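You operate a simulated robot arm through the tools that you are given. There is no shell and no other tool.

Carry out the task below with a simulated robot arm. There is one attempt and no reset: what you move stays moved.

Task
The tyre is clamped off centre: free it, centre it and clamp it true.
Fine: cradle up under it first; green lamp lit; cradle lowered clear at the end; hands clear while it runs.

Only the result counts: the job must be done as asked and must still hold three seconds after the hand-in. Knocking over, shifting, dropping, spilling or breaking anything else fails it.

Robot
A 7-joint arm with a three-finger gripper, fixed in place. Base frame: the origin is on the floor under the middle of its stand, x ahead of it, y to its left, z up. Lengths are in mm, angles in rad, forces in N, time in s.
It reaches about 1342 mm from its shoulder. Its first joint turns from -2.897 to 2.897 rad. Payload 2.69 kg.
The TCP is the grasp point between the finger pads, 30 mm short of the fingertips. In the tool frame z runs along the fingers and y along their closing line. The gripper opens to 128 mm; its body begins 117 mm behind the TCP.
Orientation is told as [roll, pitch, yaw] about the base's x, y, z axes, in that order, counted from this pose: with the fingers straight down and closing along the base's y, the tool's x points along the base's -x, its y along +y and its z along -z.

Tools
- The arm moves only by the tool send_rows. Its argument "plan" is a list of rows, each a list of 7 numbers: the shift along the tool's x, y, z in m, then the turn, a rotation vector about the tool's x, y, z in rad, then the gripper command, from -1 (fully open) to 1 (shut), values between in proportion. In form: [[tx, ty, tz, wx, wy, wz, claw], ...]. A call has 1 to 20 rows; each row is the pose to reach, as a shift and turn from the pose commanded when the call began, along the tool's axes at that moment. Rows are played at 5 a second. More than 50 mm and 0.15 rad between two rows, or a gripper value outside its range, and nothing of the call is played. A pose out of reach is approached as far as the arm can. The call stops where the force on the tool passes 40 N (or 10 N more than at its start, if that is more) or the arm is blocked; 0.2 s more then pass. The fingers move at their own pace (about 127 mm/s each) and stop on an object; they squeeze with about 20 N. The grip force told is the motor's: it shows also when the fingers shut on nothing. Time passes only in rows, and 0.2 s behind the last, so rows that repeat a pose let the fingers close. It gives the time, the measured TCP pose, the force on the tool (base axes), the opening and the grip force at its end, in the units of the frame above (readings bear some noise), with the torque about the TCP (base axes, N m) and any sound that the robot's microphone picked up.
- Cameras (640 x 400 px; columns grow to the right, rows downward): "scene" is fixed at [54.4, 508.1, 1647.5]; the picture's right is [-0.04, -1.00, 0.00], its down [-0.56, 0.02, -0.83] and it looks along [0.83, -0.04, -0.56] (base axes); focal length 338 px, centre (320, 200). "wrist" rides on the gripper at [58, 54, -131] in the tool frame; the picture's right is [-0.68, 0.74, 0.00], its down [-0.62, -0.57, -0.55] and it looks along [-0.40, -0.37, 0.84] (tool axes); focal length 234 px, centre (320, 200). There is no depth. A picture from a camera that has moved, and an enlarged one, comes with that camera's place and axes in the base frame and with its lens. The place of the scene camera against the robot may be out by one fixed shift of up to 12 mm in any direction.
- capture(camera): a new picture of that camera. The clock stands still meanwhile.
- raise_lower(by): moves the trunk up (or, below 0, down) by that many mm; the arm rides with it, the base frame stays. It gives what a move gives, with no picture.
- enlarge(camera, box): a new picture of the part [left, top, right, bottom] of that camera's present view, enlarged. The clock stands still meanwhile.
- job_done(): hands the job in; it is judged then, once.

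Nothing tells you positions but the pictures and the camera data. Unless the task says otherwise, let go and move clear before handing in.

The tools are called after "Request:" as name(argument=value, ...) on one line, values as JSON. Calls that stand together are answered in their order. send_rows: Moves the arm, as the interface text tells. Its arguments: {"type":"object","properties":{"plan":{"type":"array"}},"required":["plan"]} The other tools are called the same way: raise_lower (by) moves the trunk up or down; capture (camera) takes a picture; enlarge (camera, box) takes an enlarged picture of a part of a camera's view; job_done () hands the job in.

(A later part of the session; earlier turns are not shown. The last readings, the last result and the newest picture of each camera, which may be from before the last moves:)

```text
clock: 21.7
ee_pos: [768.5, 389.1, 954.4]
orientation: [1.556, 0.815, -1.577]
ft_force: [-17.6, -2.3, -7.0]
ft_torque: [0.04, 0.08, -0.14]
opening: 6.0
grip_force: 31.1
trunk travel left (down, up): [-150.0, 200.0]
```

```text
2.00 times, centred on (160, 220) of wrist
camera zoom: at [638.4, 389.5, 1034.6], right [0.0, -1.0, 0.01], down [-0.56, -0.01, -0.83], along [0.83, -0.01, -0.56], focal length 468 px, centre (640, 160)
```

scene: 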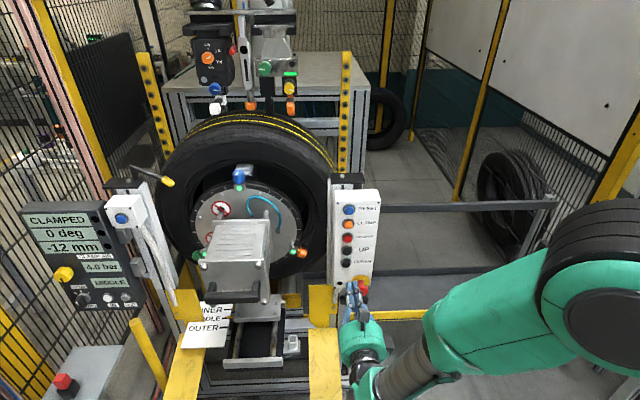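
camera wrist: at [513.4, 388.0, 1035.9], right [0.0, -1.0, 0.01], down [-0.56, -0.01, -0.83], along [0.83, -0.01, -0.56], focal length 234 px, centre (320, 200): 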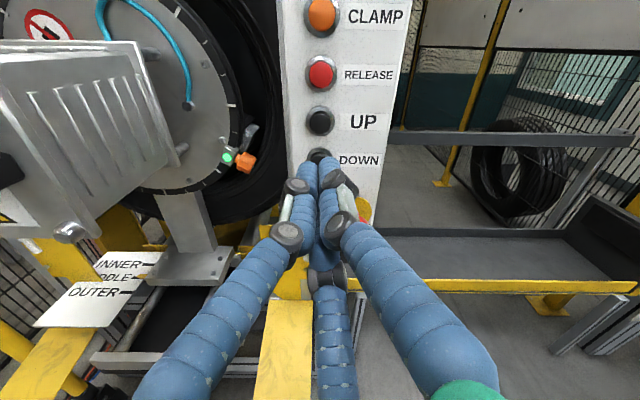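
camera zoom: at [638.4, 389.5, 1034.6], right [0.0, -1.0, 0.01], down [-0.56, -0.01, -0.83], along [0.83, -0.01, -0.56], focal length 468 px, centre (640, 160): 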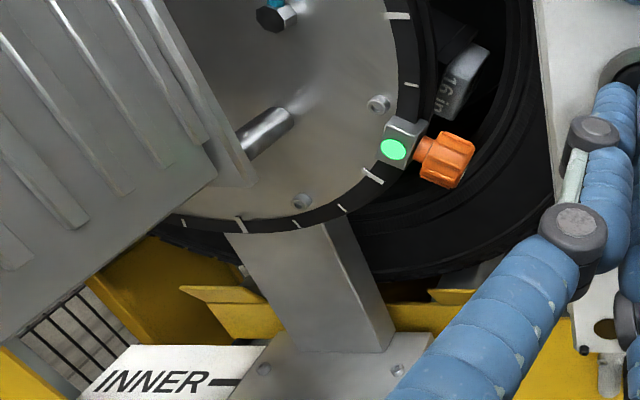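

The V-shaped cradle is approaching the tyre, with a small gap left (about 30–60 px, or 1.5–3 s at this rate). I will continue in steps of about one second.

Request:
send_rows(plan=[[0, 0, 0, 0, 0, 0, 1], [0, 0, 0, 0, 0, 0, 1], [0, 0, 0, 0, 0, 0, 1], [0, 0, 0, 0, 0, 0, 1], [0, 0, 0, 0, 0, 0, 1]])

Request:
enlarge(camera="scene", box=[270, 260, 340, 320])

Request:
enlarge(camera="scene", box=[15, 190, 175, 320])

Request:
enlarge(camera="wrist", box=[0, 120, 320, 320])

```text
clock: 22.9
ee_pos: [768.2, 390.2, 955.0]
orientation: [1.558, 0.815, -1.578]
ft_force: [-18.2, -2.5, -4.8]
ft_torque: [0.01, 0.07, -0.12]
opening: 6.0
grip_force: 30.7
trunk travel left (down, up): [-150.0, 200.0]
```

```text
6.67 times, centred on (305, 290) of scene
camera zoom: at [54.4, 508.1, 1647.5], right [-0.04, -1.0, 0.0], down [-0.56, 0.02, -0.83], along [0.83, -0.04, -0.56], focal length 2252 px, centre (420, -400)
```

zoom: 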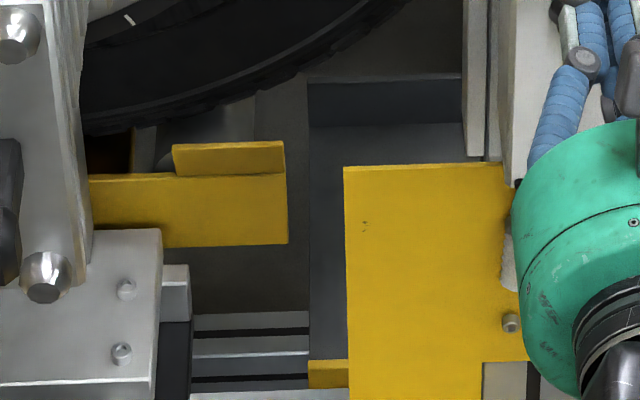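

```text
3.08 times, centred on (95, 255) of scene
camera zoom: at [54.4, 508.1, 1647.5], right [-0.04, -1.0, 0.0], down [-0.56, 0.02, -0.83], along [0.83, -0.04, -0.56], focal length 1040 px, centre (1012, 31)
```

zoom: 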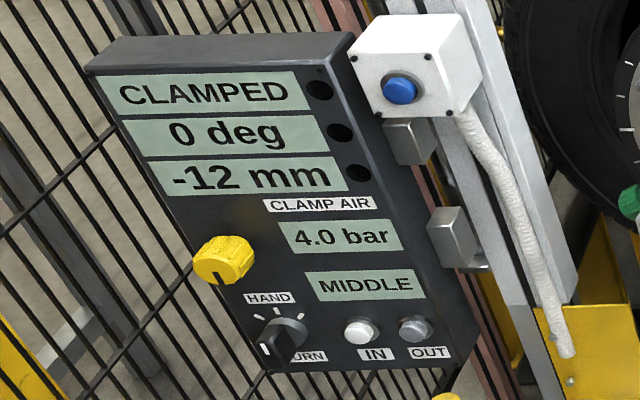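

```text
2.00 times, centred on (160, 220) of wrist
camera zoom: at [638.4, 389.5, 1034.7], right [0.0, -1.0, 0.01], down [-0.56, -0.01, -0.83], along [0.83, -0.01, -0.56], focal length 468 px, centre (640, 160)
```

zoom: 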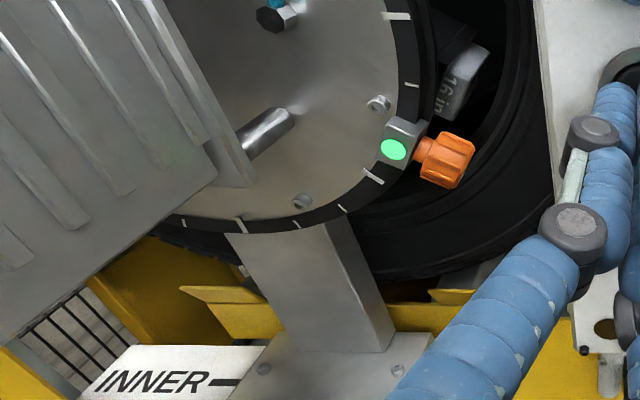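

The cradle has stopped against the tyre: two pictures 1.2 s apart are identical with UP still held. Next I will back off, move up about 52 mm and press RELEASE.

Request:
send_rows(plan=[[0, 0, -0.035, 0, 0, 0, 1], [0.019, 0.0178, -0.04, 0, 0, 0, 1], [0.0379, 0.0356, -0.04, 0, 0, 0, 1], [0.0379, 0.0356, -0.03, 0, 0, 0, 1]])

Request:
enlarge(camera="wrist", box=[240, 50, 420, 230])

Request:
enlarge(camera="scene", box=[160, 220, 360, 360])

Request:
enlarge(camera="scene", box=[140, 100, 340, 280])

```text
clock: 23.9
ee_pos: [738.5, 389.9, 1006.2]
orientation: [1.558, 0.815, -1.576]
ft_force: [-0.8, 0.3, -0.8]
ft_torque: [0.0, 0.0, 0.02]
opening: 2.2
grip_force: 31.5
trunk travel left (down, up): [-150.0, 200.0]
```

```text
2.22 times, centred on (330, 140) of wrist
camera zoom: at [609.0, 389.5, 1086.2], right [0.0, -1.0, 0.01], down [-0.56, -0.01, -0.83], along [0.83, 0.0, -0.56], focal length 520 px, centre (298, 333)
```

zoom: 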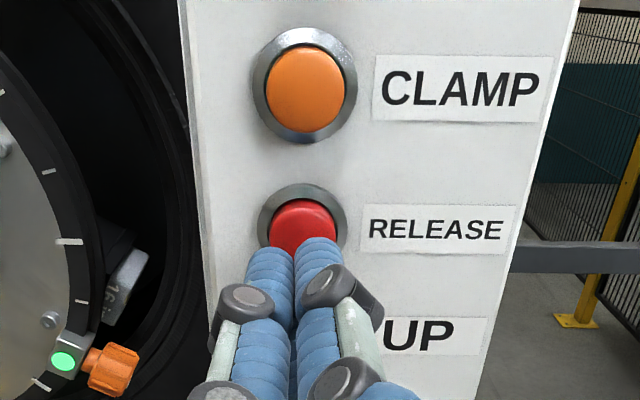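

```text
2.86 times, centred on (260, 290) of scene
camera zoom: at [54.4, 508.1, 1647.5], right [-0.04, -1.0, 0.0], down [-0.56, 0.02, -0.83], along [0.83, -0.04, -0.56], focal length 965 px, centre (491, -57)
```

zoom: 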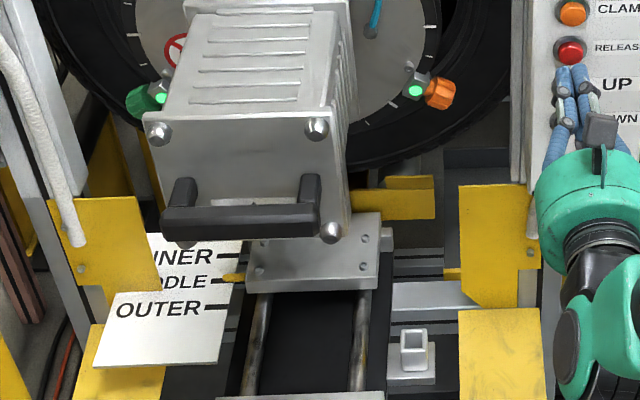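

```text
2.22 times, centred on (240, 190) of scene
camera zoom: at [54.4, 508.1, 1647.5], right [-0.04, -1.0, 0.0], down [-0.56, 0.02, -0.83], along [0.83, -0.04, -0.56], focal length 751 px, centre (498, 222)
```

zoom: 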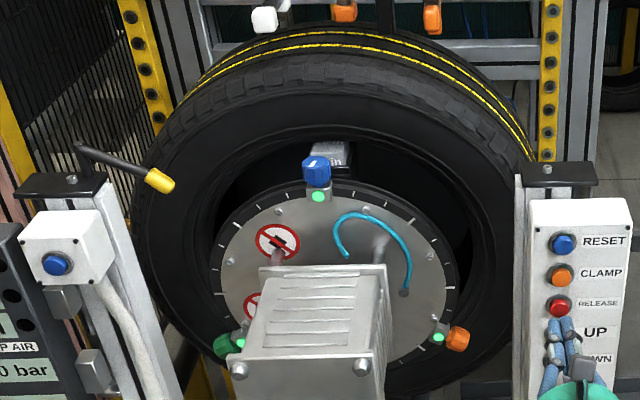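

RELEASE is lined up, but I see what looks like a gap between the cradle lips and the tyre, so I want to be sure it is supported before freeing it. I will back away and lower the wrist camera for a flatter look under the tyre.

Request:
send_rows(plan=[[0, 0, -0.045, 0, 0, 0, 1], [0, 0, -0.09, 0, 0, 0, 1], [-0.015, -0.014, -0.13, 0, 0, 0, 1], [-0.045, -0.0423, -0.14, 0, 0, 0, 1], [-0.075, -0.0706, -0.14, 0, 0, 0, 1], [-0.105, -0.0988, -0.14, 0, 0, 0, 1], [-0.135, -0.127, -0.14, 0, 0, 0, 1], [-0.1645, -0.1548, -0.14, 0, 0, 0, 1]])

Request:
capture(camera="scene")

Request:
capture(camera="wrist")

Request:
enlarge(camera="wrist", box=[130, 50, 330, 180])

```text
clock: 25.7
ee_pos: [598.2, 389.6, 782.2]
orientation: [1.559, 0.817, -1.576]
ft_force: [-0.5, -0.1, 0.4]
ft_torque: [0.01, 0.09, 0.0]
opening: 2.0
grip_force: 31.4
trunk travel left (down, up): [-150.0, 200.0]
```

```text
taken
```

scene: 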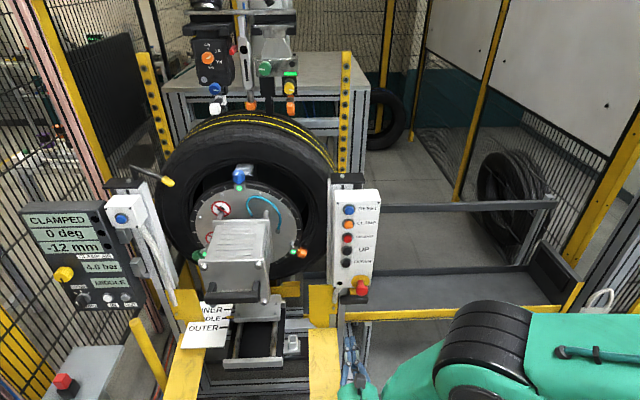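

```text
taken
camera wrist: at [467.1, 390.4, 862.4], right [0.0, -1.0, 0.01], down [-0.56, -0.01, -0.83], along [0.83, 0.0, -0.56], focal length 234 px, centre (320, 200)
```

wrist: 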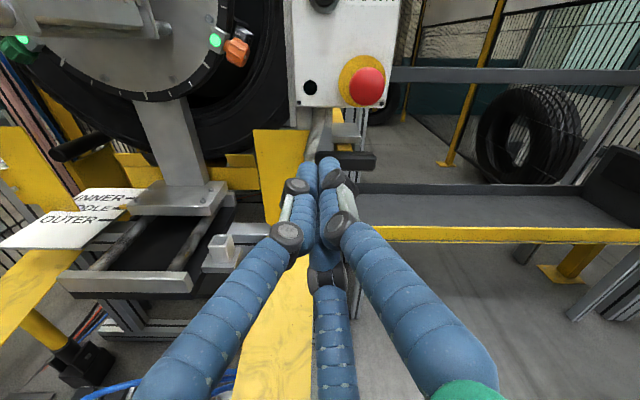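

```text
3.08 times, centred on (230, 115) of wrist
camera zoom: at [467.1, 390.4, 862.4], right [0.0, -1.0, 0.01], down [-0.56, -0.01, -0.83], along [0.83, 0.0, -0.56], focal length 720 px, centre (597, 462)
```

zoom: 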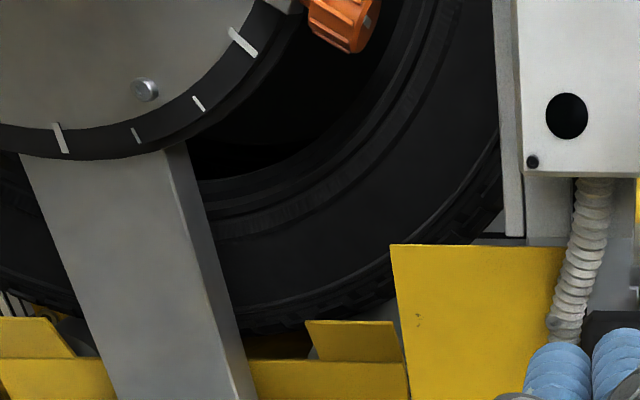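

From this flatter angle the lips meet the tyre: I triangulate the lip corner at (966, 606, 655) and the tyre shoulder at about z 650 there. So the cradle is up against it, and I will go back to RELEASE and press it.

Request:
send_rows(plan=[[0.03, 0.0282, 0, 0, 0, 0, 1], [0.06, 0.0565, 0, 0, 0, 0, 1], [0.09, 0.0847, 0, 0, 0, 0, 1], [0.12, 0.1129, 0.01, 0, 0, 0, 1], [0.15, 0.1412, 0.04, 0, 0, 0, 1], [0.1645, 0.1548, 0.08, 0, 0, 0, 1], [0.1645, 0.1548, 0.12, 0, 0, 0, 1], [0.1645, 0.1548, 0.15, 0, 0, 0, 1], [0.1645, 0.1548, 0.163, 0, 0, 0, 1], [0.1645, 0.1548, 0.167, 0, 0, 0, 1], [0.1645, 0.1548, 0.17, 0, 0, 0, 1]])

Request:
capture(camera="scene")

Request:
enlarge(camera="scene", box=[15, 190, 175, 320])

Request:
enlarge(camera="wrist", box=[0, 120, 320, 320])

```text
refused: row 5 steps farther than a row can; nothing moved
```

```text
taken
```

scene: 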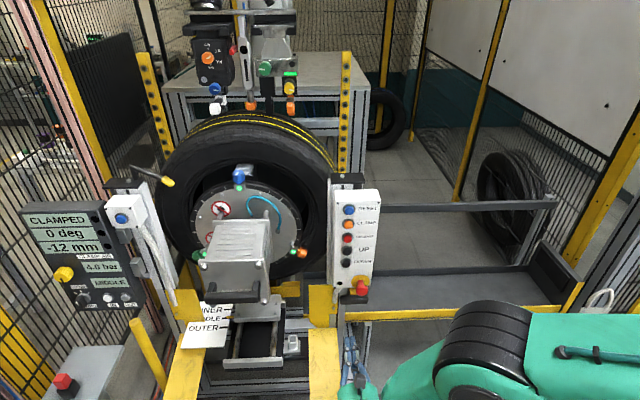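

```text
3.08 times, centred on (95, 255) of scene
camera zoom: at [54.4, 508.1, 1647.5], right [-0.04, -1.0, 0.0], down [-0.56, 0.02, -0.83], along [0.83, -0.04, -0.56], focal length 1040 px, centre (1012, 31)
```

zoom: 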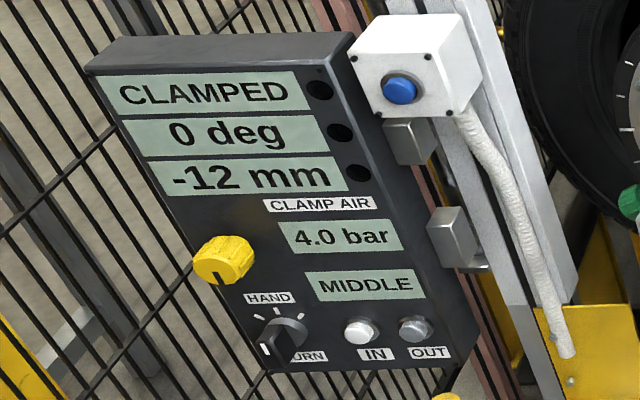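

```text
2.00 times, centred on (160, 220) of wrist
camera zoom: at [467.1, 390.4, 862.4], right [0.0, -1.0, 0.01], down [-0.56, -0.01, -0.83], along [0.83, 0.0, -0.56], focal length 468 px, centre (640, 160)
```

zoom: 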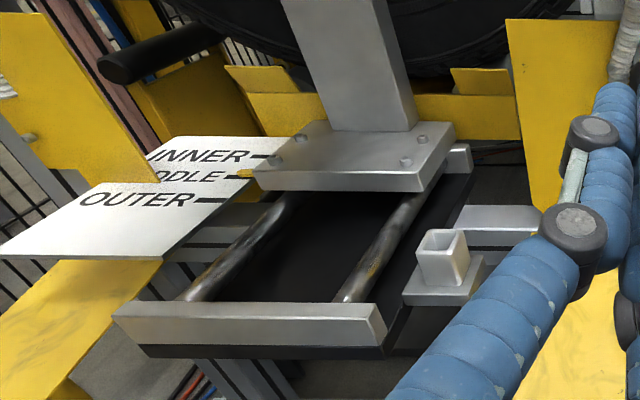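

One step was slightly too long, so nothing moved. I will send the same path with shorter steps and press RELEASE.

Request:
send_rows(plan=[[0.03, 0.0282, 0, 0, 0, 0, 1], [0.06, 0.0565, 0, 0, 0, 0, 1], [0.09, 0.0847, 0, 0, 0, 0, 1], [0.12, 0.1129, 0.01, 0, 0, 0, 1], [0.145, 0.1364, 0.035, 0, 0, 0, 1], [0.1645, 0.1548, 0.065, 0, 0, 0, 1], [0.1645, 0.1548, 0.105, 0, 0, 0, 1], [0.1645, 0.1548, 0.14, 0, 0, 0, 1], [0.1645, 0.1548, 0.16, 0, 0, 0, 1], [0.1645, 0.1548, 0.165, 0, 0, 0, 1], [0.1645, 0.1548, 0.168, 0, 0, 0, 1], [0.1645, 0.1548, 0.17, 0, 0, 0, 1]])

Request:
capture(camera="scene")

Request:
enlarge(camera="scene", box=[15, 190, 175, 320])

Request:
enlarge(camera="wrist", box=[240, 50, 420, 230])

```text
clock: 28.3
ee_pos: [768.0, 388.4, 1005.9]
orientation: [1.554, 0.815, -1.58]
ft_force: [-13.5, 0.0, -3.1]
ft_torque: [0.03, 0.04, -0.07]
opening: 6.4
grip_force: 31.7
trunk travel left (down, up): [-150.0, 200.0]
```

```text
taken
```

scene: 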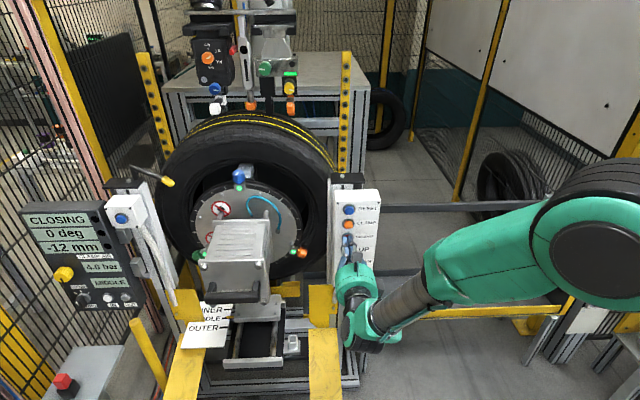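

```text
3.08 times, centred on (95, 255) of scene
camera zoom: at [54.4, 508.1, 1647.5], right [-0.04, -1.0, 0.0], down [-0.56, 0.02, -0.83], along [0.83, -0.04, -0.56], focal length 1040 px, centre (1012, 31)
```

zoom: 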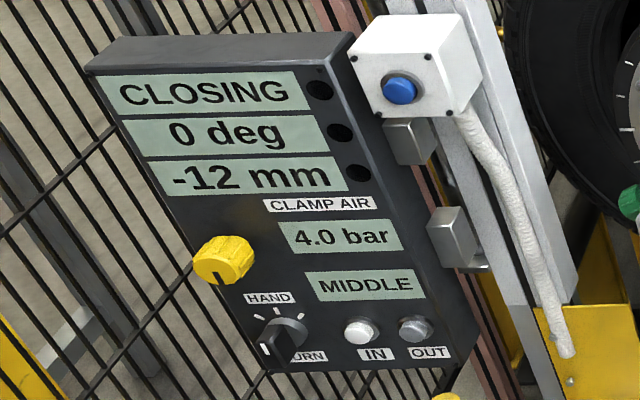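

```text
2.22 times, centred on (330, 140) of wrist
camera zoom: at [637.8, 388.6, 1086.5], right [0.0, -1.0, 0.01], down [-0.56, -0.01, -0.83], along [0.83, -0.01, -0.56], focal length 520 px, centre (298, 333)
```

zoom: 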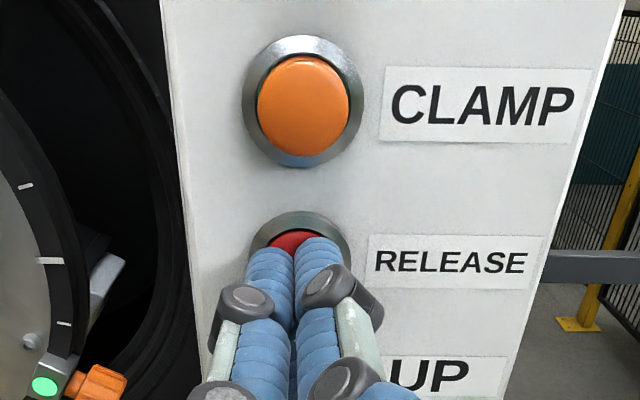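

The display changed to CLOSING: the inside jaws are drawing in, freeing the tyre. I will keep holding and watch the display.

Request:
send_rows(plan=[[0, 0, 0, 0, 0, 0, 1], [0, 0, 0, 0, 0, 0, 1], [0, 0, 0, 0, 0, 0, 1], [0, 0, 0, 0, 0, 0, 1]])

Request:
enlarge(camera="scene", box=[15, 190, 175, 320])

Request:
enlarge(camera="scene", box=[140, 100, 340, 280])

```text
clock: 29.3
ee_pos: [767.4, 387.5, 1007.4]
orientation: [1.558, 0.813, -1.578]
ft_force: [-15.6, 0.0, -6.4]
ft_torque: [0.02, 0.11, -0.09]
opening: 5.9
grip_force: 31.5
trunk travel left (down, up): [-150.0, 200.0]
```

```text
3.08 times, centred on (95, 255) of scene
camera zoom: at [54.4, 508.1, 1647.5], right [-0.04, -1.0, 0.0], down [-0.56, 0.02, -0.83], along [0.83, -0.04, -0.56], focal length 1040 px, centre (1012, 31)
```

zoom: 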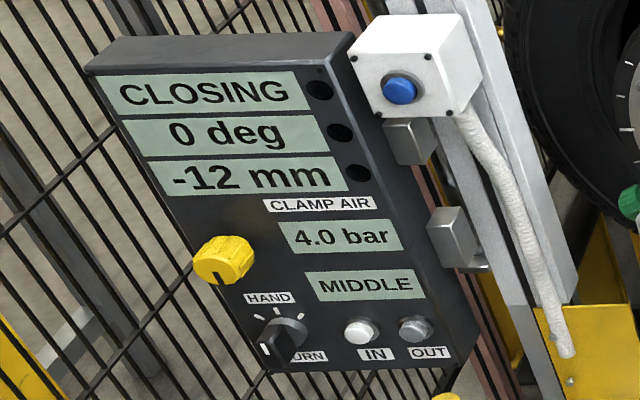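

```text
2.22 times, centred on (240, 190) of scene
camera zoom: at [54.4, 508.1, 1647.5], right [-0.04, -1.0, 0.0], down [-0.56, 0.02, -0.83], along [0.83, -0.04, -0.56], focal length 751 px, centre (498, 222)
```

zoom: 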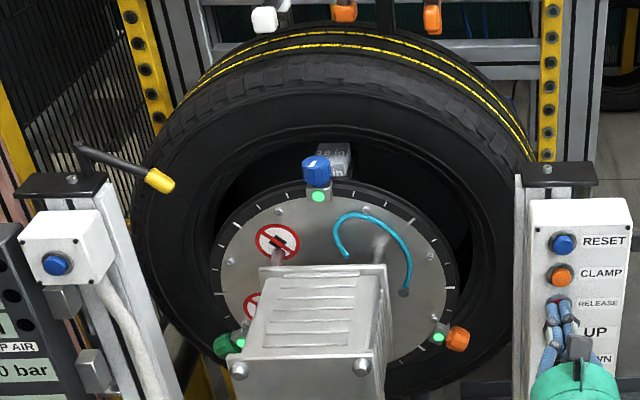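

It still reads CLOSING. I will lift off the button and back away, to see whether the release carries on by itself with the hand clear.

Request:
send_rows(plan=[[0, 0, -0.03, 0, 0, 0, 1], [0, 0, -0.06, 0, 0, 0, 1], [0, 0, -0.06, 0, 0, 0, 1], [0, 0, -0.06, 0, 0, 0, 1], [0, 0, -0.06, 0, 0, 0, 1]])

Request:
enlarge(camera="scene", box=[15, 190, 175, 320])

Request:
enlarge(camera="scene", box=[140, 100, 340, 280])

```text
clock: 30.5
ee_pos: [708.4, 388.3, 1005.5]
orientation: [1.556, 0.816, -1.576]
ft_force: [0.8, 0.1, 0.2]
ft_torque: [-0.04, 0.0, -0.01]
opening: 2.2
grip_force: 31.7
trunk travel left (down, up): [-150.0, 200.0]
```

```text
3.08 times, centred on (95, 255) of scene
camera zoom: at [54.4, 508.1, 1647.5], right [-0.04, -1.0, 0.0], down [-0.56, 0.02, -0.83], along [0.83, -0.04, -0.56], focal length 1040 px, centre (1012, 31)
```

zoom: 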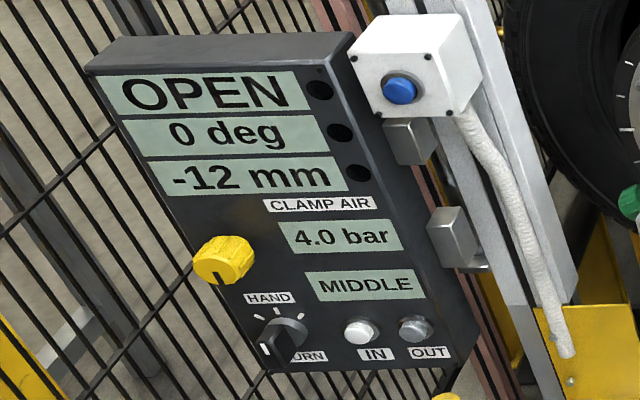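

```text
2.22 times, centred on (240, 190) of scene
camera zoom: at [54.4, 508.1, 1647.5], right [-0.04, -1.0, 0.0], down [-0.56, 0.02, -0.83], along [0.83, -0.04, -0.56], focal length 751 px, centre (498, 222)
```

zoom: 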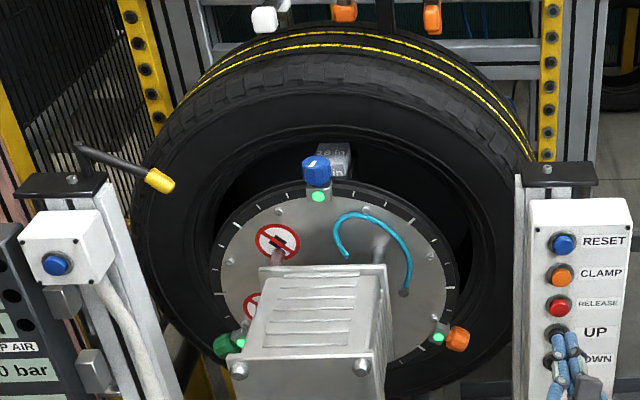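

The display now reads OPEN with -12 mm, and the tyre rests on the cradle. Next I will tap UP briefly to see whether the millimetre reading rises as the cradle lifts the tyre.

Request:
send_rows(plan=[[-0.0185, -0.0175, 0, 0, 0, 0, 1], [-0.0371, -0.0349, 0, 0, 0, 0, 1], [-0.0371, -0.0349, 0.03, 0, 0, 0, 1], [-0.0371, -0.0349, 0.052, 0, 0, 0, 1], [-0.0371, -0.0349, 0.061, 0, 0, 0, 1], [-0.0371, -0.0349, 0.061, 0, 0, 0, 1], [-0.0371, -0.0349, 0.03, 0, 0, 0, 1]])

Request:
enlarge(camera="scene", box=[15, 190, 175, 320])

Request:
enlarge(camera="scene", box=[270, 260, 340, 320])

Request:
enlarge(camera="wrist", box=[240, 50, 420, 230])

```text
clock: 32.1
ee_pos: [737.4, 389.8, 955.1]
orientation: [1.556, 0.815, -1.58]
ft_force: [0.8, -0.3, 0.1]
ft_torque: [-0.01, -0.04, -0.02]
opening: 2.2
grip_force: 31.5
trunk travel left (down, up): [-150.0, 200.0]
```

```text
3.08 times, centred on (95, 255) of scene
camera zoom: at [54.4, 508.1, 1647.5], right [-0.04, -1.0, 0.0], down [-0.56, 0.02, -0.83], along [0.83, -0.04, -0.56], focal length 1040 px, centre (1012, 31)
```

zoom: 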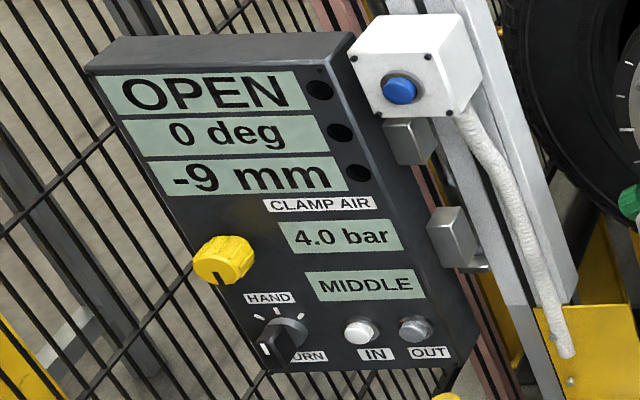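

```text
6.67 times, centred on (305, 290) of scene
camera zoom: at [54.4, 508.1, 1647.5], right [-0.04, -1.0, 0.0], down [-0.56, 0.02, -0.83], along [0.83, -0.04, -0.56], focal length 2252 px, centre (420, -400)
```

zoom: 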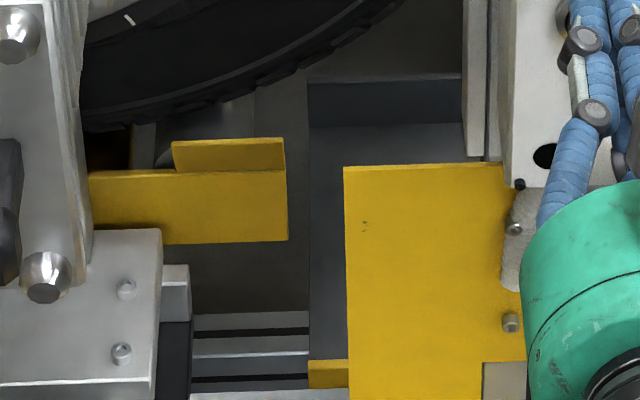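

```text
2.22 times, centred on (330, 140) of wrist
camera zoom: at [607.5, 388.8, 1036.5], right [0.0, -1.0, 0.01], down [-0.56, -0.01, -0.83], along [0.83, -0.01, -0.56], focal length 520 px, centre (298, 333)
```

zoom: 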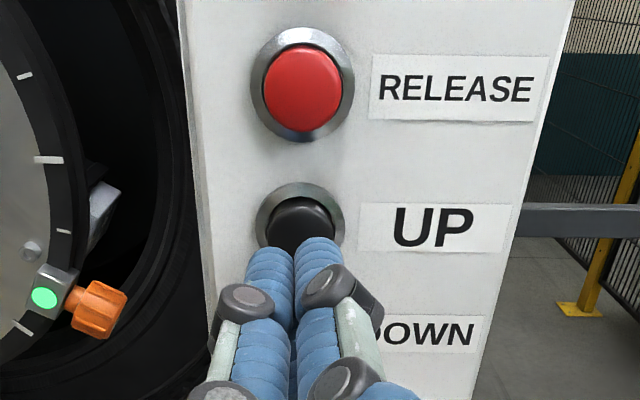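

A short tap lifted the tyre 3 mm (now -9 mm), so UP raises it and the reading follows. I will give a longer tap for about 7 mm, then finish with short taps.

Request:
send_rows(plan=[[0, 0, 0.022, 0, 0, 0, 1], [0, 0, 0.031, 0, 0, 0, 1], [0, 0, 0.031, 0, 0, 0, 1], [0, 0, 0.031, 0, 0, 0, 1], [0, 0, 0.031, 0, 0, 0, 1], [0, 0, 0, 0, 0, 0, 1]])

Request:
enlarge(camera="scene", box=[15, 190, 175, 320])

```text
clock: 33.5
ee_pos: [737.5, 388.1, 956.2]
orientation: [1.557, 0.815, -1.579]
ft_force: [-0.3, 0.4, -0.9]
ft_torque: [0.01, -0.03, -0.04]
opening: 2.4
grip_force: 31.6
trunk travel left (down, up): [-150.0, 200.0]
```

```text
3.08 times, centred on (95, 255) of scene
camera zoom: at [54.4, 508.1, 1647.5], right [-0.04, -1.0, 0.0], down [-0.56, 0.02, -0.83], along [0.83, -0.04, -0.56], focal length 1040 px, centre (1012, 31)
```

zoom: 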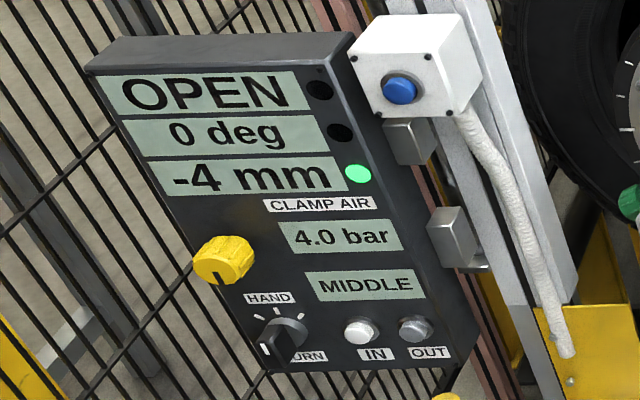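

The green lamp beside the mm line is now lit at -4 mm; it will be truer nearer zero. I will give one more tap for about 4 mm.

Request:
send_rows(plan=[[0, 0, 0.022, 0, 0, 0, 1], [0, 0, 0.031, 0, 0, 0, 1], [0, 0, 0.031, 0, 0, 0, 1], [0, 0, 0.031, 0, 0, 0, 1], [0, 0, 0, 0, 0, 0, 1]])

Request:
enlarge(camera="scene", box=[15, 190, 175, 320])

```text
clock: 34.7
ee_pos: [738.6, 390.7, 956.4]
orientation: [1.557, 0.814, -1.58]
ft_force: [0.4, -0.3, 0.1]
ft_torque: [-0.01, -0.05, 0.01]
opening: 2.1
grip_force: 31.5
trunk travel left (down, up): [-150.0, 200.0]
```

```text
3.08 times, centred on (95, 255) of scene
camera zoom: at [54.4, 508.1, 1647.5], right [-0.04, -1.0, 0.0], down [-0.56, 0.02, -0.83], along [0.83, -0.04, -0.56], focal length 1040 px, centre (1012, 31)
```

zoom: 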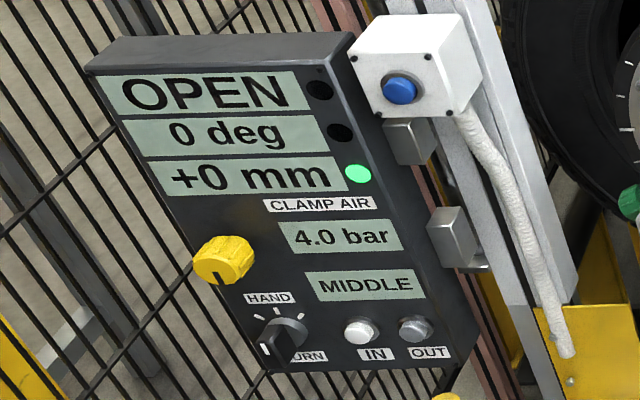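

The display reads OPEN, +0 mm, with the green lamp lit: the tyre is centred. Now I will move up to CLAMP (z≈1057) and check the aim.

Request:
send_rows(plan=[[0.0, 0.0, -0.02, 0, 0, 0, 1], [0.0245, 0.0231, -0.02, 0, 0, 0, 1], [0.049, 0.0461, -0.02, 0, 0, 0, 1], [0.0735, 0.0692, -0.02, 0, 0, 0, 1], [0.0735, 0.0692, 0.01, 0, 0, 0, 1]])

Request:
enlarge(camera="wrist", box=[240, 50, 420, 230])

Request:
enlarge(camera="scene", box=[15, 190, 175, 320])

```text
clock: 35.9
ee_pos: [747.3, 390.3, 1058.4]
orientation: [1.558, 0.814, -1.576]
ft_force: [0.4, 0.1, 1.2]
ft_torque: [-0.01, 0.04, 0.02]
opening: 2.1
grip_force: 31.8
trunk travel left (down, up): [-150.0, 200.0]
```

```text
2.22 times, centred on (330, 140) of wrist
camera zoom: at [618.2, 391.0, 1138.4], right [0.0, -1.0, 0.01], down [-0.56, -0.01, -0.83], along [0.83, -0.01, -0.56], focal length 520 px, centre (298, 333)
```

zoom: 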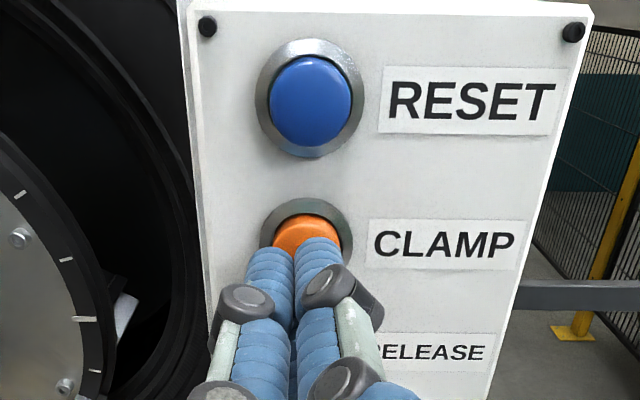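

```text
3.08 times, centred on (95, 255) of scene
camera zoom: at [54.4, 508.1, 1647.5], right [-0.04, -1.0, 0.0], down [-0.56, 0.02, -0.83], along [0.83, -0.04, -0.56], focal length 1040 px, centre (1012, 31)
```

zoom: 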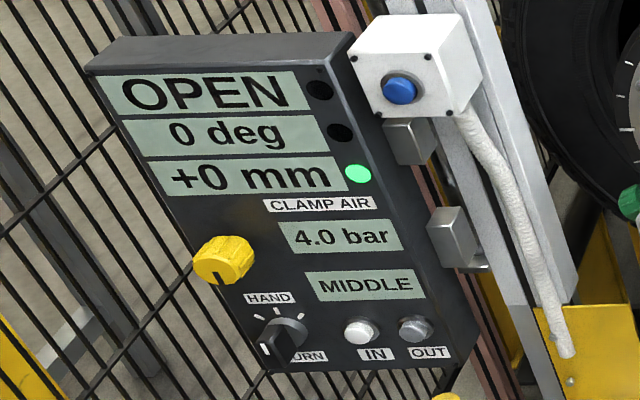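

The aim is good apart from about 3 mm sideways. I will press CLAMP, lift off, and back away so the hand is clear while it runs.

Request:
send_rows(plan=[[-0.002, 0.0022, 0.012, 0, 0, 0, 1], [-0.002, 0.0022, 0.0205, 0, 0, 0, 1], [-0.002, 0.0022, 0.0205, 0, 0, 0, 1], [-0.002, 0.0022, -0.01, 0, 0, 0, 1], [-0.002, 0.0022, -0.05, 0, 0, 0, 1]])

Request:
enlarge(camera="scene", box=[15, 190, 175, 320])

Request:
enlarge(camera="scene", box=[140, 100, 340, 280])

```text
clock: 37.1
ee_pos: [700.2, 387.2, 1057.3]
orientation: [1.557, 0.817, -1.578]
ft_force: [0.5, 0.0, 0.2]
ft_torque: [-0.03, -0.01, 0.0]
opening: 2.2
grip_force: 31.7
trunk travel left (down, up): [-150.0, 200.0]
```

```text
3.08 times, centred on (95, 255) of scene
camera zoom: at [54.4, 508.1, 1647.5], right [-0.04, -1.0, 0.0], down [-0.56, 0.02, -0.83], along [0.83, -0.04, -0.56], focal length 1040 px, centre (1012, 31)
```

zoom: 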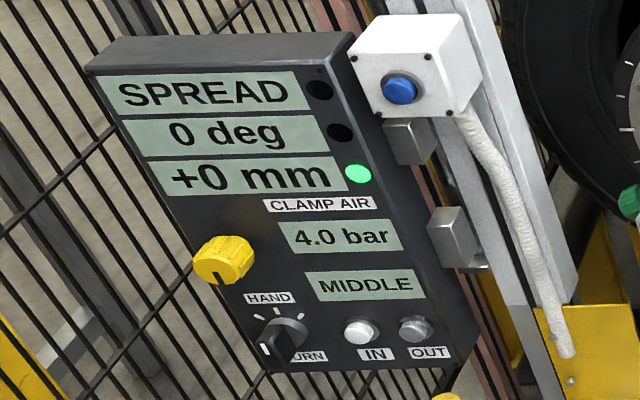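

```text
2.22 times, centred on (240, 190) of scene
camera zoom: at [54.4, 508.1, 1647.5], right [-0.04, -1.0, 0.0], down [-0.56, 0.02, -0.83], along [0.83, -0.04, -0.56], focal length 751 px, centre (498, 222)
```

zoom: 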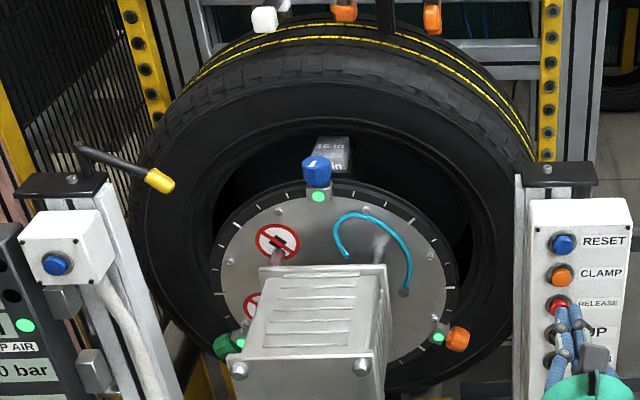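

The display says SPREAD, so the jaws are moving out. I will stay clear and let time pass until it reads CLAMPED.

Request:
send_rows(plan=[[0, 0, -0.02, 0, 0, 0, 1], [0, 0, -0.02, 0, 0, 0, 1], [0, 0, -0.02, 0, 0, 0, 1], [0, 0, -0.02, 0, 0, 0, 1], [0, 0, -0.02, 0, 0, 0, 1], [0, 0, -0.02, 0, 0, 0, 1], [0, 0, -0.02, 0, 0, 0, 1], [0, 0, -0.02, 0, 0, 0, 1]])

Request:
enlarge(camera="scene", box=[15, 190, 175, 320])

Request:
enlarge(camera="scene", box=[140, 100, 340, 280])

```text
clock: 38.9
ee_pos: [679.4, 388.2, 1056.2]
orientation: [1.557, 0.816, -1.578]
ft_force: [-0.2, -0.1, 0.2]
ft_torque: [0.0, 0.03, 0.01]
opening: 2.1
grip_force: 31.8
trunk travel left (down, up): [-150.0, 200.0]
```

```text
3.08 times, centred on (95, 255) of scene
camera zoom: at [54.4, 508.1, 1647.5], right [-0.04, -1.0, 0.0], down [-0.56, 0.02, -0.83], along [0.83, -0.04, -0.56], focal length 1040 px, centre (1012, 31)
```

zoom: 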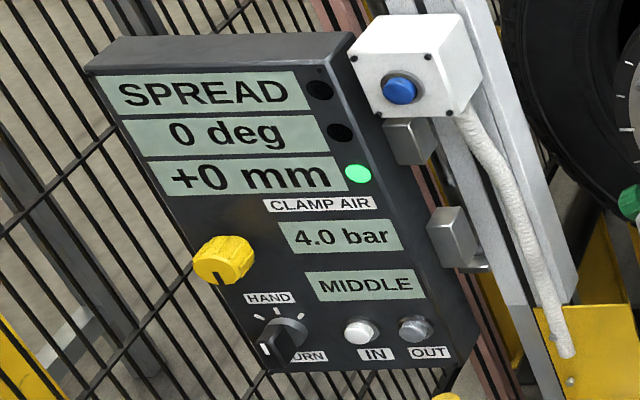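

```text
2.22 times, centred on (240, 190) of scene
camera zoom: at [54.4, 508.1, 1647.5], right [-0.04, -1.0, 0.0], down [-0.56, 0.02, -0.83], along [0.83, -0.04, -0.56], focal length 751 px, centre (498, 222)
```

zoom: 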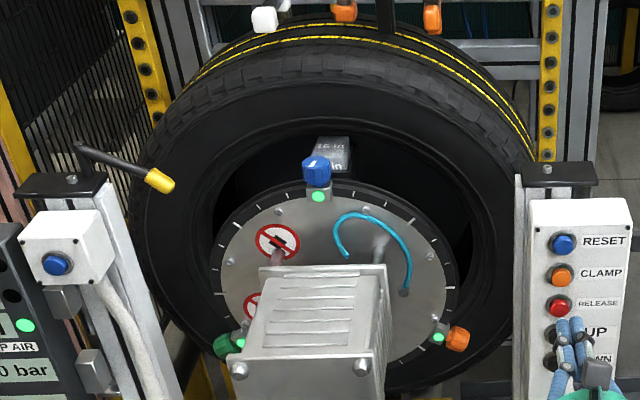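

It still says SPREAD. I will wait a little longer.

Request:
send_rows(plan=[[0, 0, 0, 0, 0, 0, 1], [0, 0, 0, 0, 0, 0, 1], [0, 0, 0, 0, 0, 0, 1], [0, 0, 0, 0, 0, 0, 1], [0, 0, 0, 0, 0, 0, 1], [0, 0, 0, 0, 0, 0, 1], [0, 0, 0, 0, 0, 0, 1], [0, 0, 0, 0, 0, 0, 1], [0, 0, 0, 0, 0, 0, 1], [0, 0, 0, 0, 0, 0, 1]])

Request:
enlarge(camera="scene", box=[15, 190, 175, 320])

Request:
enlarge(camera="scene", box=[210, 140, 310, 260])

```text
clock: 41.1
ee_pos: [679.3, 386.7, 1056.5]
orientation: [1.556, 0.815, -1.578]
ft_force: [0.5, -1.2, -0.6]
ft_torque: [0.0, 0.03, -0.01]
opening: 2.1
grip_force: 31.3
trunk travel left (down, up): [-150.0, 200.0]
```

```text
3.08 times, centred on (95, 255) of scene
camera zoom: at [54.4, 508.1, 1647.5], right [-0.04, -1.0, 0.0], down [-0.56, 0.02, -0.83], along [0.83, -0.04, -0.56], focal length 1040 px, centre (1012, 31)
```

zoom: 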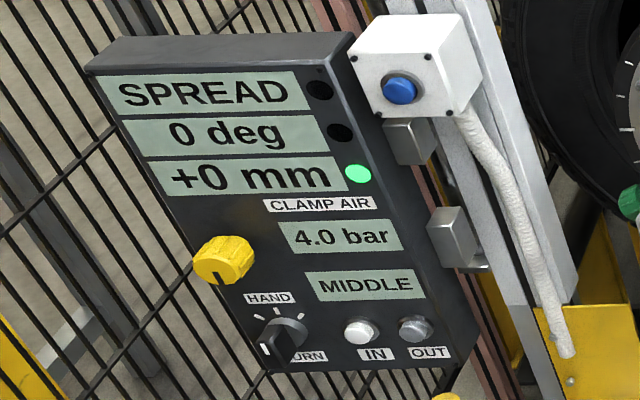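

```text
3.33 times, centred on (260, 200) of scene
camera zoom: at [54.4, 508.1, 1647.5], right [-0.04, -1.0, 0.0], down [-0.56, 0.02, -0.83], along [0.83, -0.04, -0.56], focal length 1126 px, centre (520, 200)
```

zoom: 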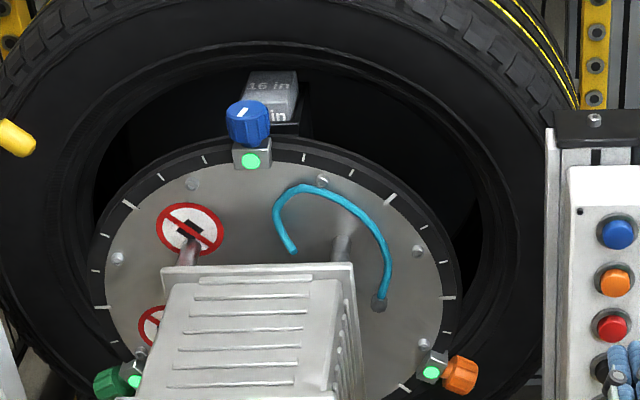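

It stays at SPREAD and the jaw has not moved between pictures, so CLAMP seems to be hold-to-run as well. I will press it again, hold for about a second and look.

Request:
send_rows(plan=[[0, 0, 0.045, 0, 0, 0, 1], [0, 0, 0.08, 0, 0, 0, 1], [0, 0, 0.0885, 0, 0, 0, 1], [0, 0, 0.0885, 0, 0, 0, 1], [0, 0, 0.0885, 0, 0, 0, 1], [0, 0, 0.0885, 0, 0, 0, 1]])

Request:
enlarge(camera="scene", box=[15, 190, 175, 320])

Request:
enlarge(camera="scene", box=[210, 140, 310, 260])

```text
clock: 42.5
ee_pos: [767.9, 385.2, 1055.4]
orientation: [1.557, 0.814, -1.579]
ft_force: [-10.4, -1.4, -3.5]
ft_torque: [0.01, 0.0, 0.0]
opening: 5.9
grip_force: 31.2
trunk travel left (down, up): [-150.0, 200.0]
```

```text
3.08 times, centred on (95, 255) of scene
camera zoom: at [54.4, 508.1, 1647.5], right [-0.04, -1.0, 0.0], down [-0.56, 0.02, -0.83], along [0.83, -0.04, -0.56], focal length 1040 px, centre (1012, 31)
```

zoom: 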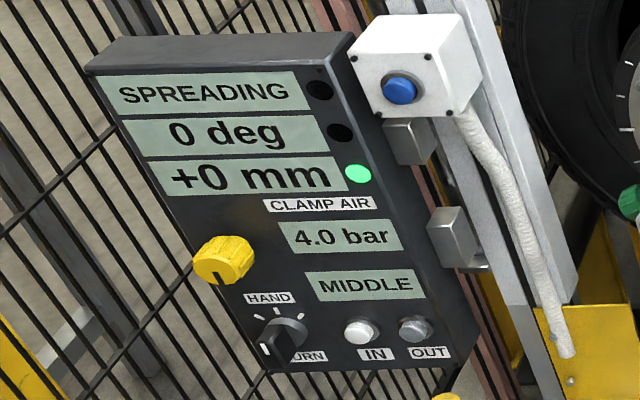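

```text
3.33 times, centred on (260, 200) of scene
camera zoom: at [54.4, 508.1, 1647.5], right [-0.04, -1.0, 0.0], down [-0.56, 0.02, -0.83], along [0.83, -0.04, -0.56], focal length 1126 px, centre (520, 200)
```

zoom: 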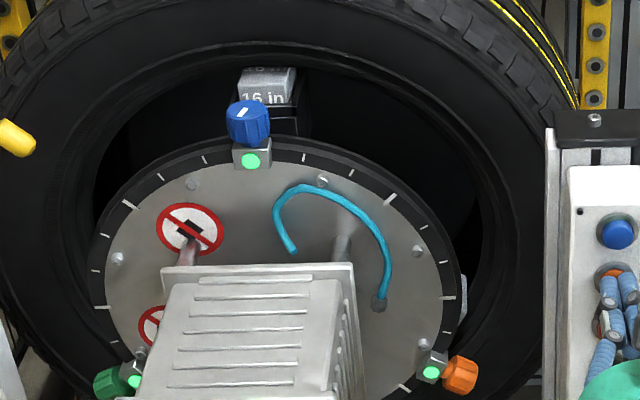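

It reads SPREADING while held and the jaw is moving outward, so it is indeed hold-to-run. I will keep holding until it reads CLAMPED.

Request:
send_rows(plan=[[0, 0, 0, 0, 0, 0, 1], [0, 0, 0, 0, 0, 0, 1], [0, 0, 0, 0, 0, 0, 1], [0, 0, 0, 0, 0, 0, 1]])

Request:
enlarge(camera="scene", box=[15, 190, 175, 320])

Request:
enlarge(camera="scene", box=[210, 140, 310, 260])

```text
clock: 43.5
ee_pos: [767.6, 385.4, 1057.8]
orientation: [1.557, 0.813, -1.578]
ft_force: [-12.2, -1.0, -5.5]
ft_torque: [-0.03, 0.05, 0.04]
opening: 6.1
grip_force: 31.6
trunk travel left (down, up): [-150.0, 200.0]
```

```text
3.08 times, centred on (95, 255) of scene
camera zoom: at [54.4, 508.1, 1647.5], right [-0.04, -1.0, 0.0], down [-0.56, 0.02, -0.83], along [0.83, -0.04, -0.56], focal length 1040 px, centre (1012, 31)
```

zoom: 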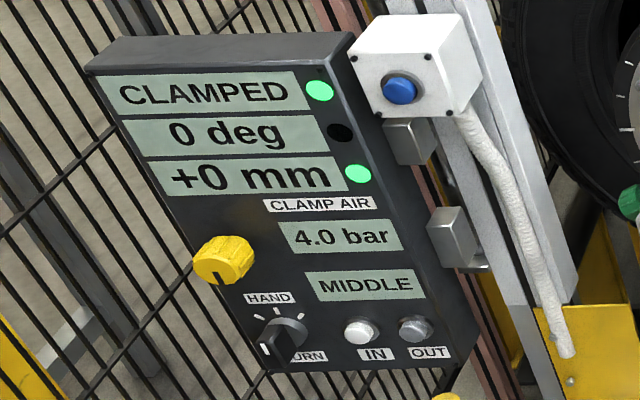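

```text
3.33 times, centred on (260, 200) of scene
camera zoom: at [54.4, 508.1, 1647.5], right [-0.04, -1.0, 0.0], down [-0.56, 0.02, -0.83], along [0.83, -0.04, -0.56], focal length 1126 px, centre (520, 200)
```

zoom: 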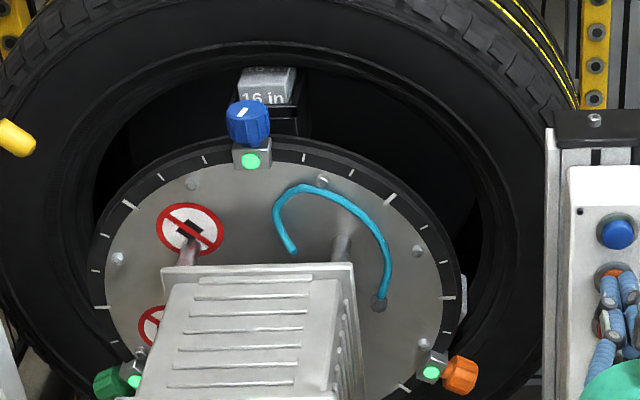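

It now reads CLAMPED with the green lamp lit beside it, and +0 mm with its green lamp. I will let go and move down to DOWN (z≈905) to lower the cradle clear.

Request:
send_rows(plan=[[0, 0, 0, 0, 0, 0, 1], [0, 0, -0.03, 0, 0, 0, 1], [-0.02, -0.0188, -0.05, 0, 0, 0, 1], [-0.05, -0.0471, -0.055, 0, 0, 0, 1], [-0.08, -0.0753, -0.055, 0, 0, 0, 1], [-0.1085, -0.1021, -0.055, 0, 0, 0, 1], [-0.1085, -0.1021, -0.03, 0, 0, 0, 1]])

Request:
enlarge(camera="wrist", box=[240, 50, 420, 230])

Request:
enlarge(camera="scene", box=[15, 190, 175, 320])

Request:
capture(camera="scene")

```text
clock: 45.1
ee_pos: [735.2, 383.4, 907.8]
orientation: [1.558, 0.813, -1.577]
ft_force: [-0.5, 0.9, -0.5]
ft_torque: [-0.01, 0.0, -0.02]
opening: 2.2
grip_force: 31.5
trunk travel left (down, up): [-150.0, 200.0]
```

```text
2.22 times, centred on (330, 140) of wrist
camera zoom: at [606.4, 384.0, 988.1], right [0.0, -1.0, 0.01], down [-0.56, -0.01, -0.83], along [0.83, 0.0, -0.56], focal length 520 px, centre (298, 333)
```

zoom: 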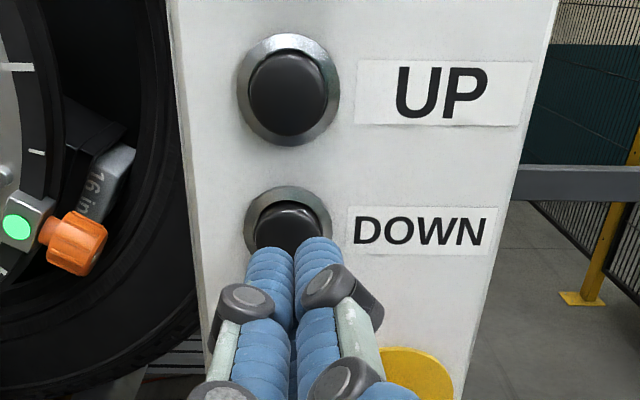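

```text
3.08 times, centred on (95, 255) of scene
camera zoom: at [54.4, 508.1, 1647.5], right [-0.04, -1.0, 0.0], down [-0.56, 0.02, -0.83], along [0.83, -0.04, -0.56], focal length 1040 px, centre (1012, 31)
```

zoom: 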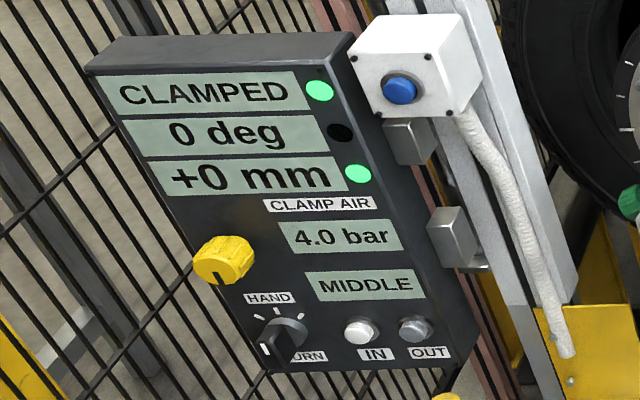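

```text
taken
```

scene: 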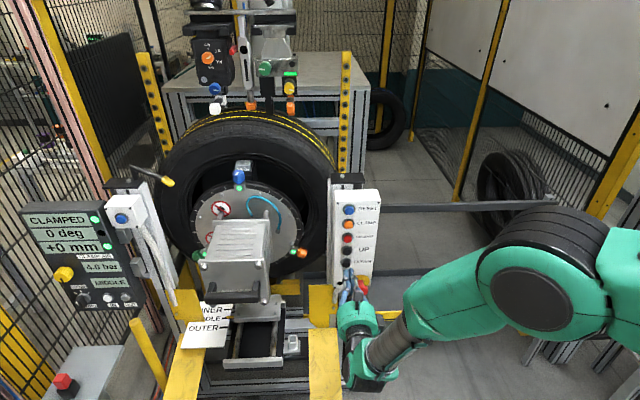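

The display still shows CLAMPED, +0 mm and both lamps green after letting go. DOWN is lined up within 4 mm, clear of the red emergency stop; I will press it and watch the cradle go down.

Request:
send_rows(plan=[[0.0027, -0.0029, 0.02, 0, 0, 0, 1], [0.0027, -0.0029, 0.028, 0, 0, 0, 1], [0.0027, -0.0029, 0.033, 0, 0, 0, 1], [0.0027, -0.0029, 0.033, 0, 0, 0, 1], [0.0027, -0.0029, 0.033, 0, 0, 0, 1], [0.0027, -0.0029, 0.033, 0, 0, 0, 1], [0.0027, -0.0029, 0.033, 0, 0, 0, 1]])

Request:
enlarge(camera="scene", box=[270, 260, 340, 320])

Request:
enlarge(camera="scene", box=[15, 190, 175, 320])

```text
clock: 46.7
ee_pos: [767.5, 388.6, 907.4]
orientation: [1.558, 0.814, -1.577]
ft_force: [-14.1, -1.3, -3.3]
ft_torque: [-0.02, 0.02, -0.09]
opening: 6.0
grip_force: 31.9
trunk travel left (down, up): [-150.0, 200.0]
```

```text
6.67 times, centred on (305, 290) of scene
camera zoom: at [54.4, 508.1, 1647.5], right [-0.04, -1.0, 0.0], down [-0.56, 0.02, -0.83], along [0.83, -0.04, -0.56], focal length 2252 px, centre (420, -400)
```

zoom: 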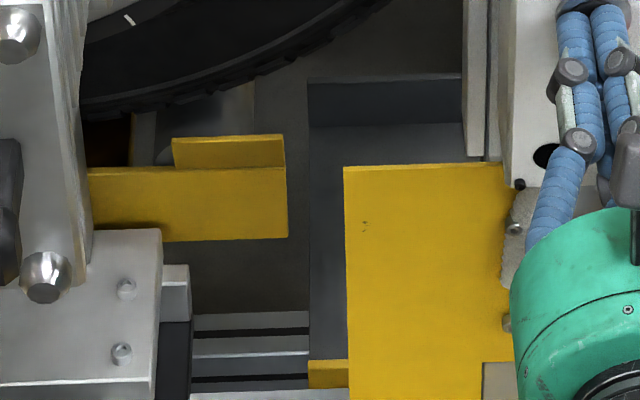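

```text
3.08 times, centred on (95, 255) of scene
camera zoom: at [54.4, 508.1, 1647.5], right [-0.04, -1.0, 0.0], down [-0.56, 0.02, -0.83], along [0.83, -0.04, -0.56], focal length 1040 px, centre (1012, 31)
```

zoom: 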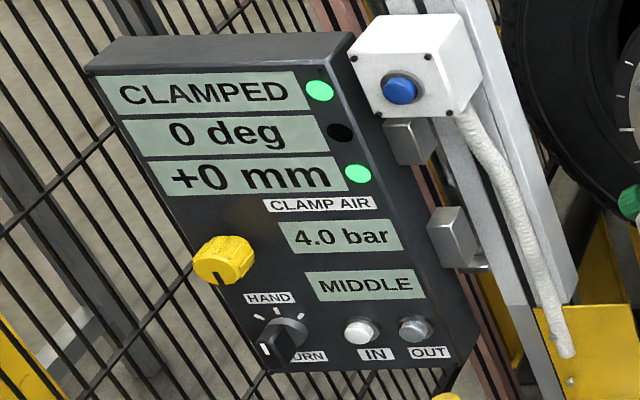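

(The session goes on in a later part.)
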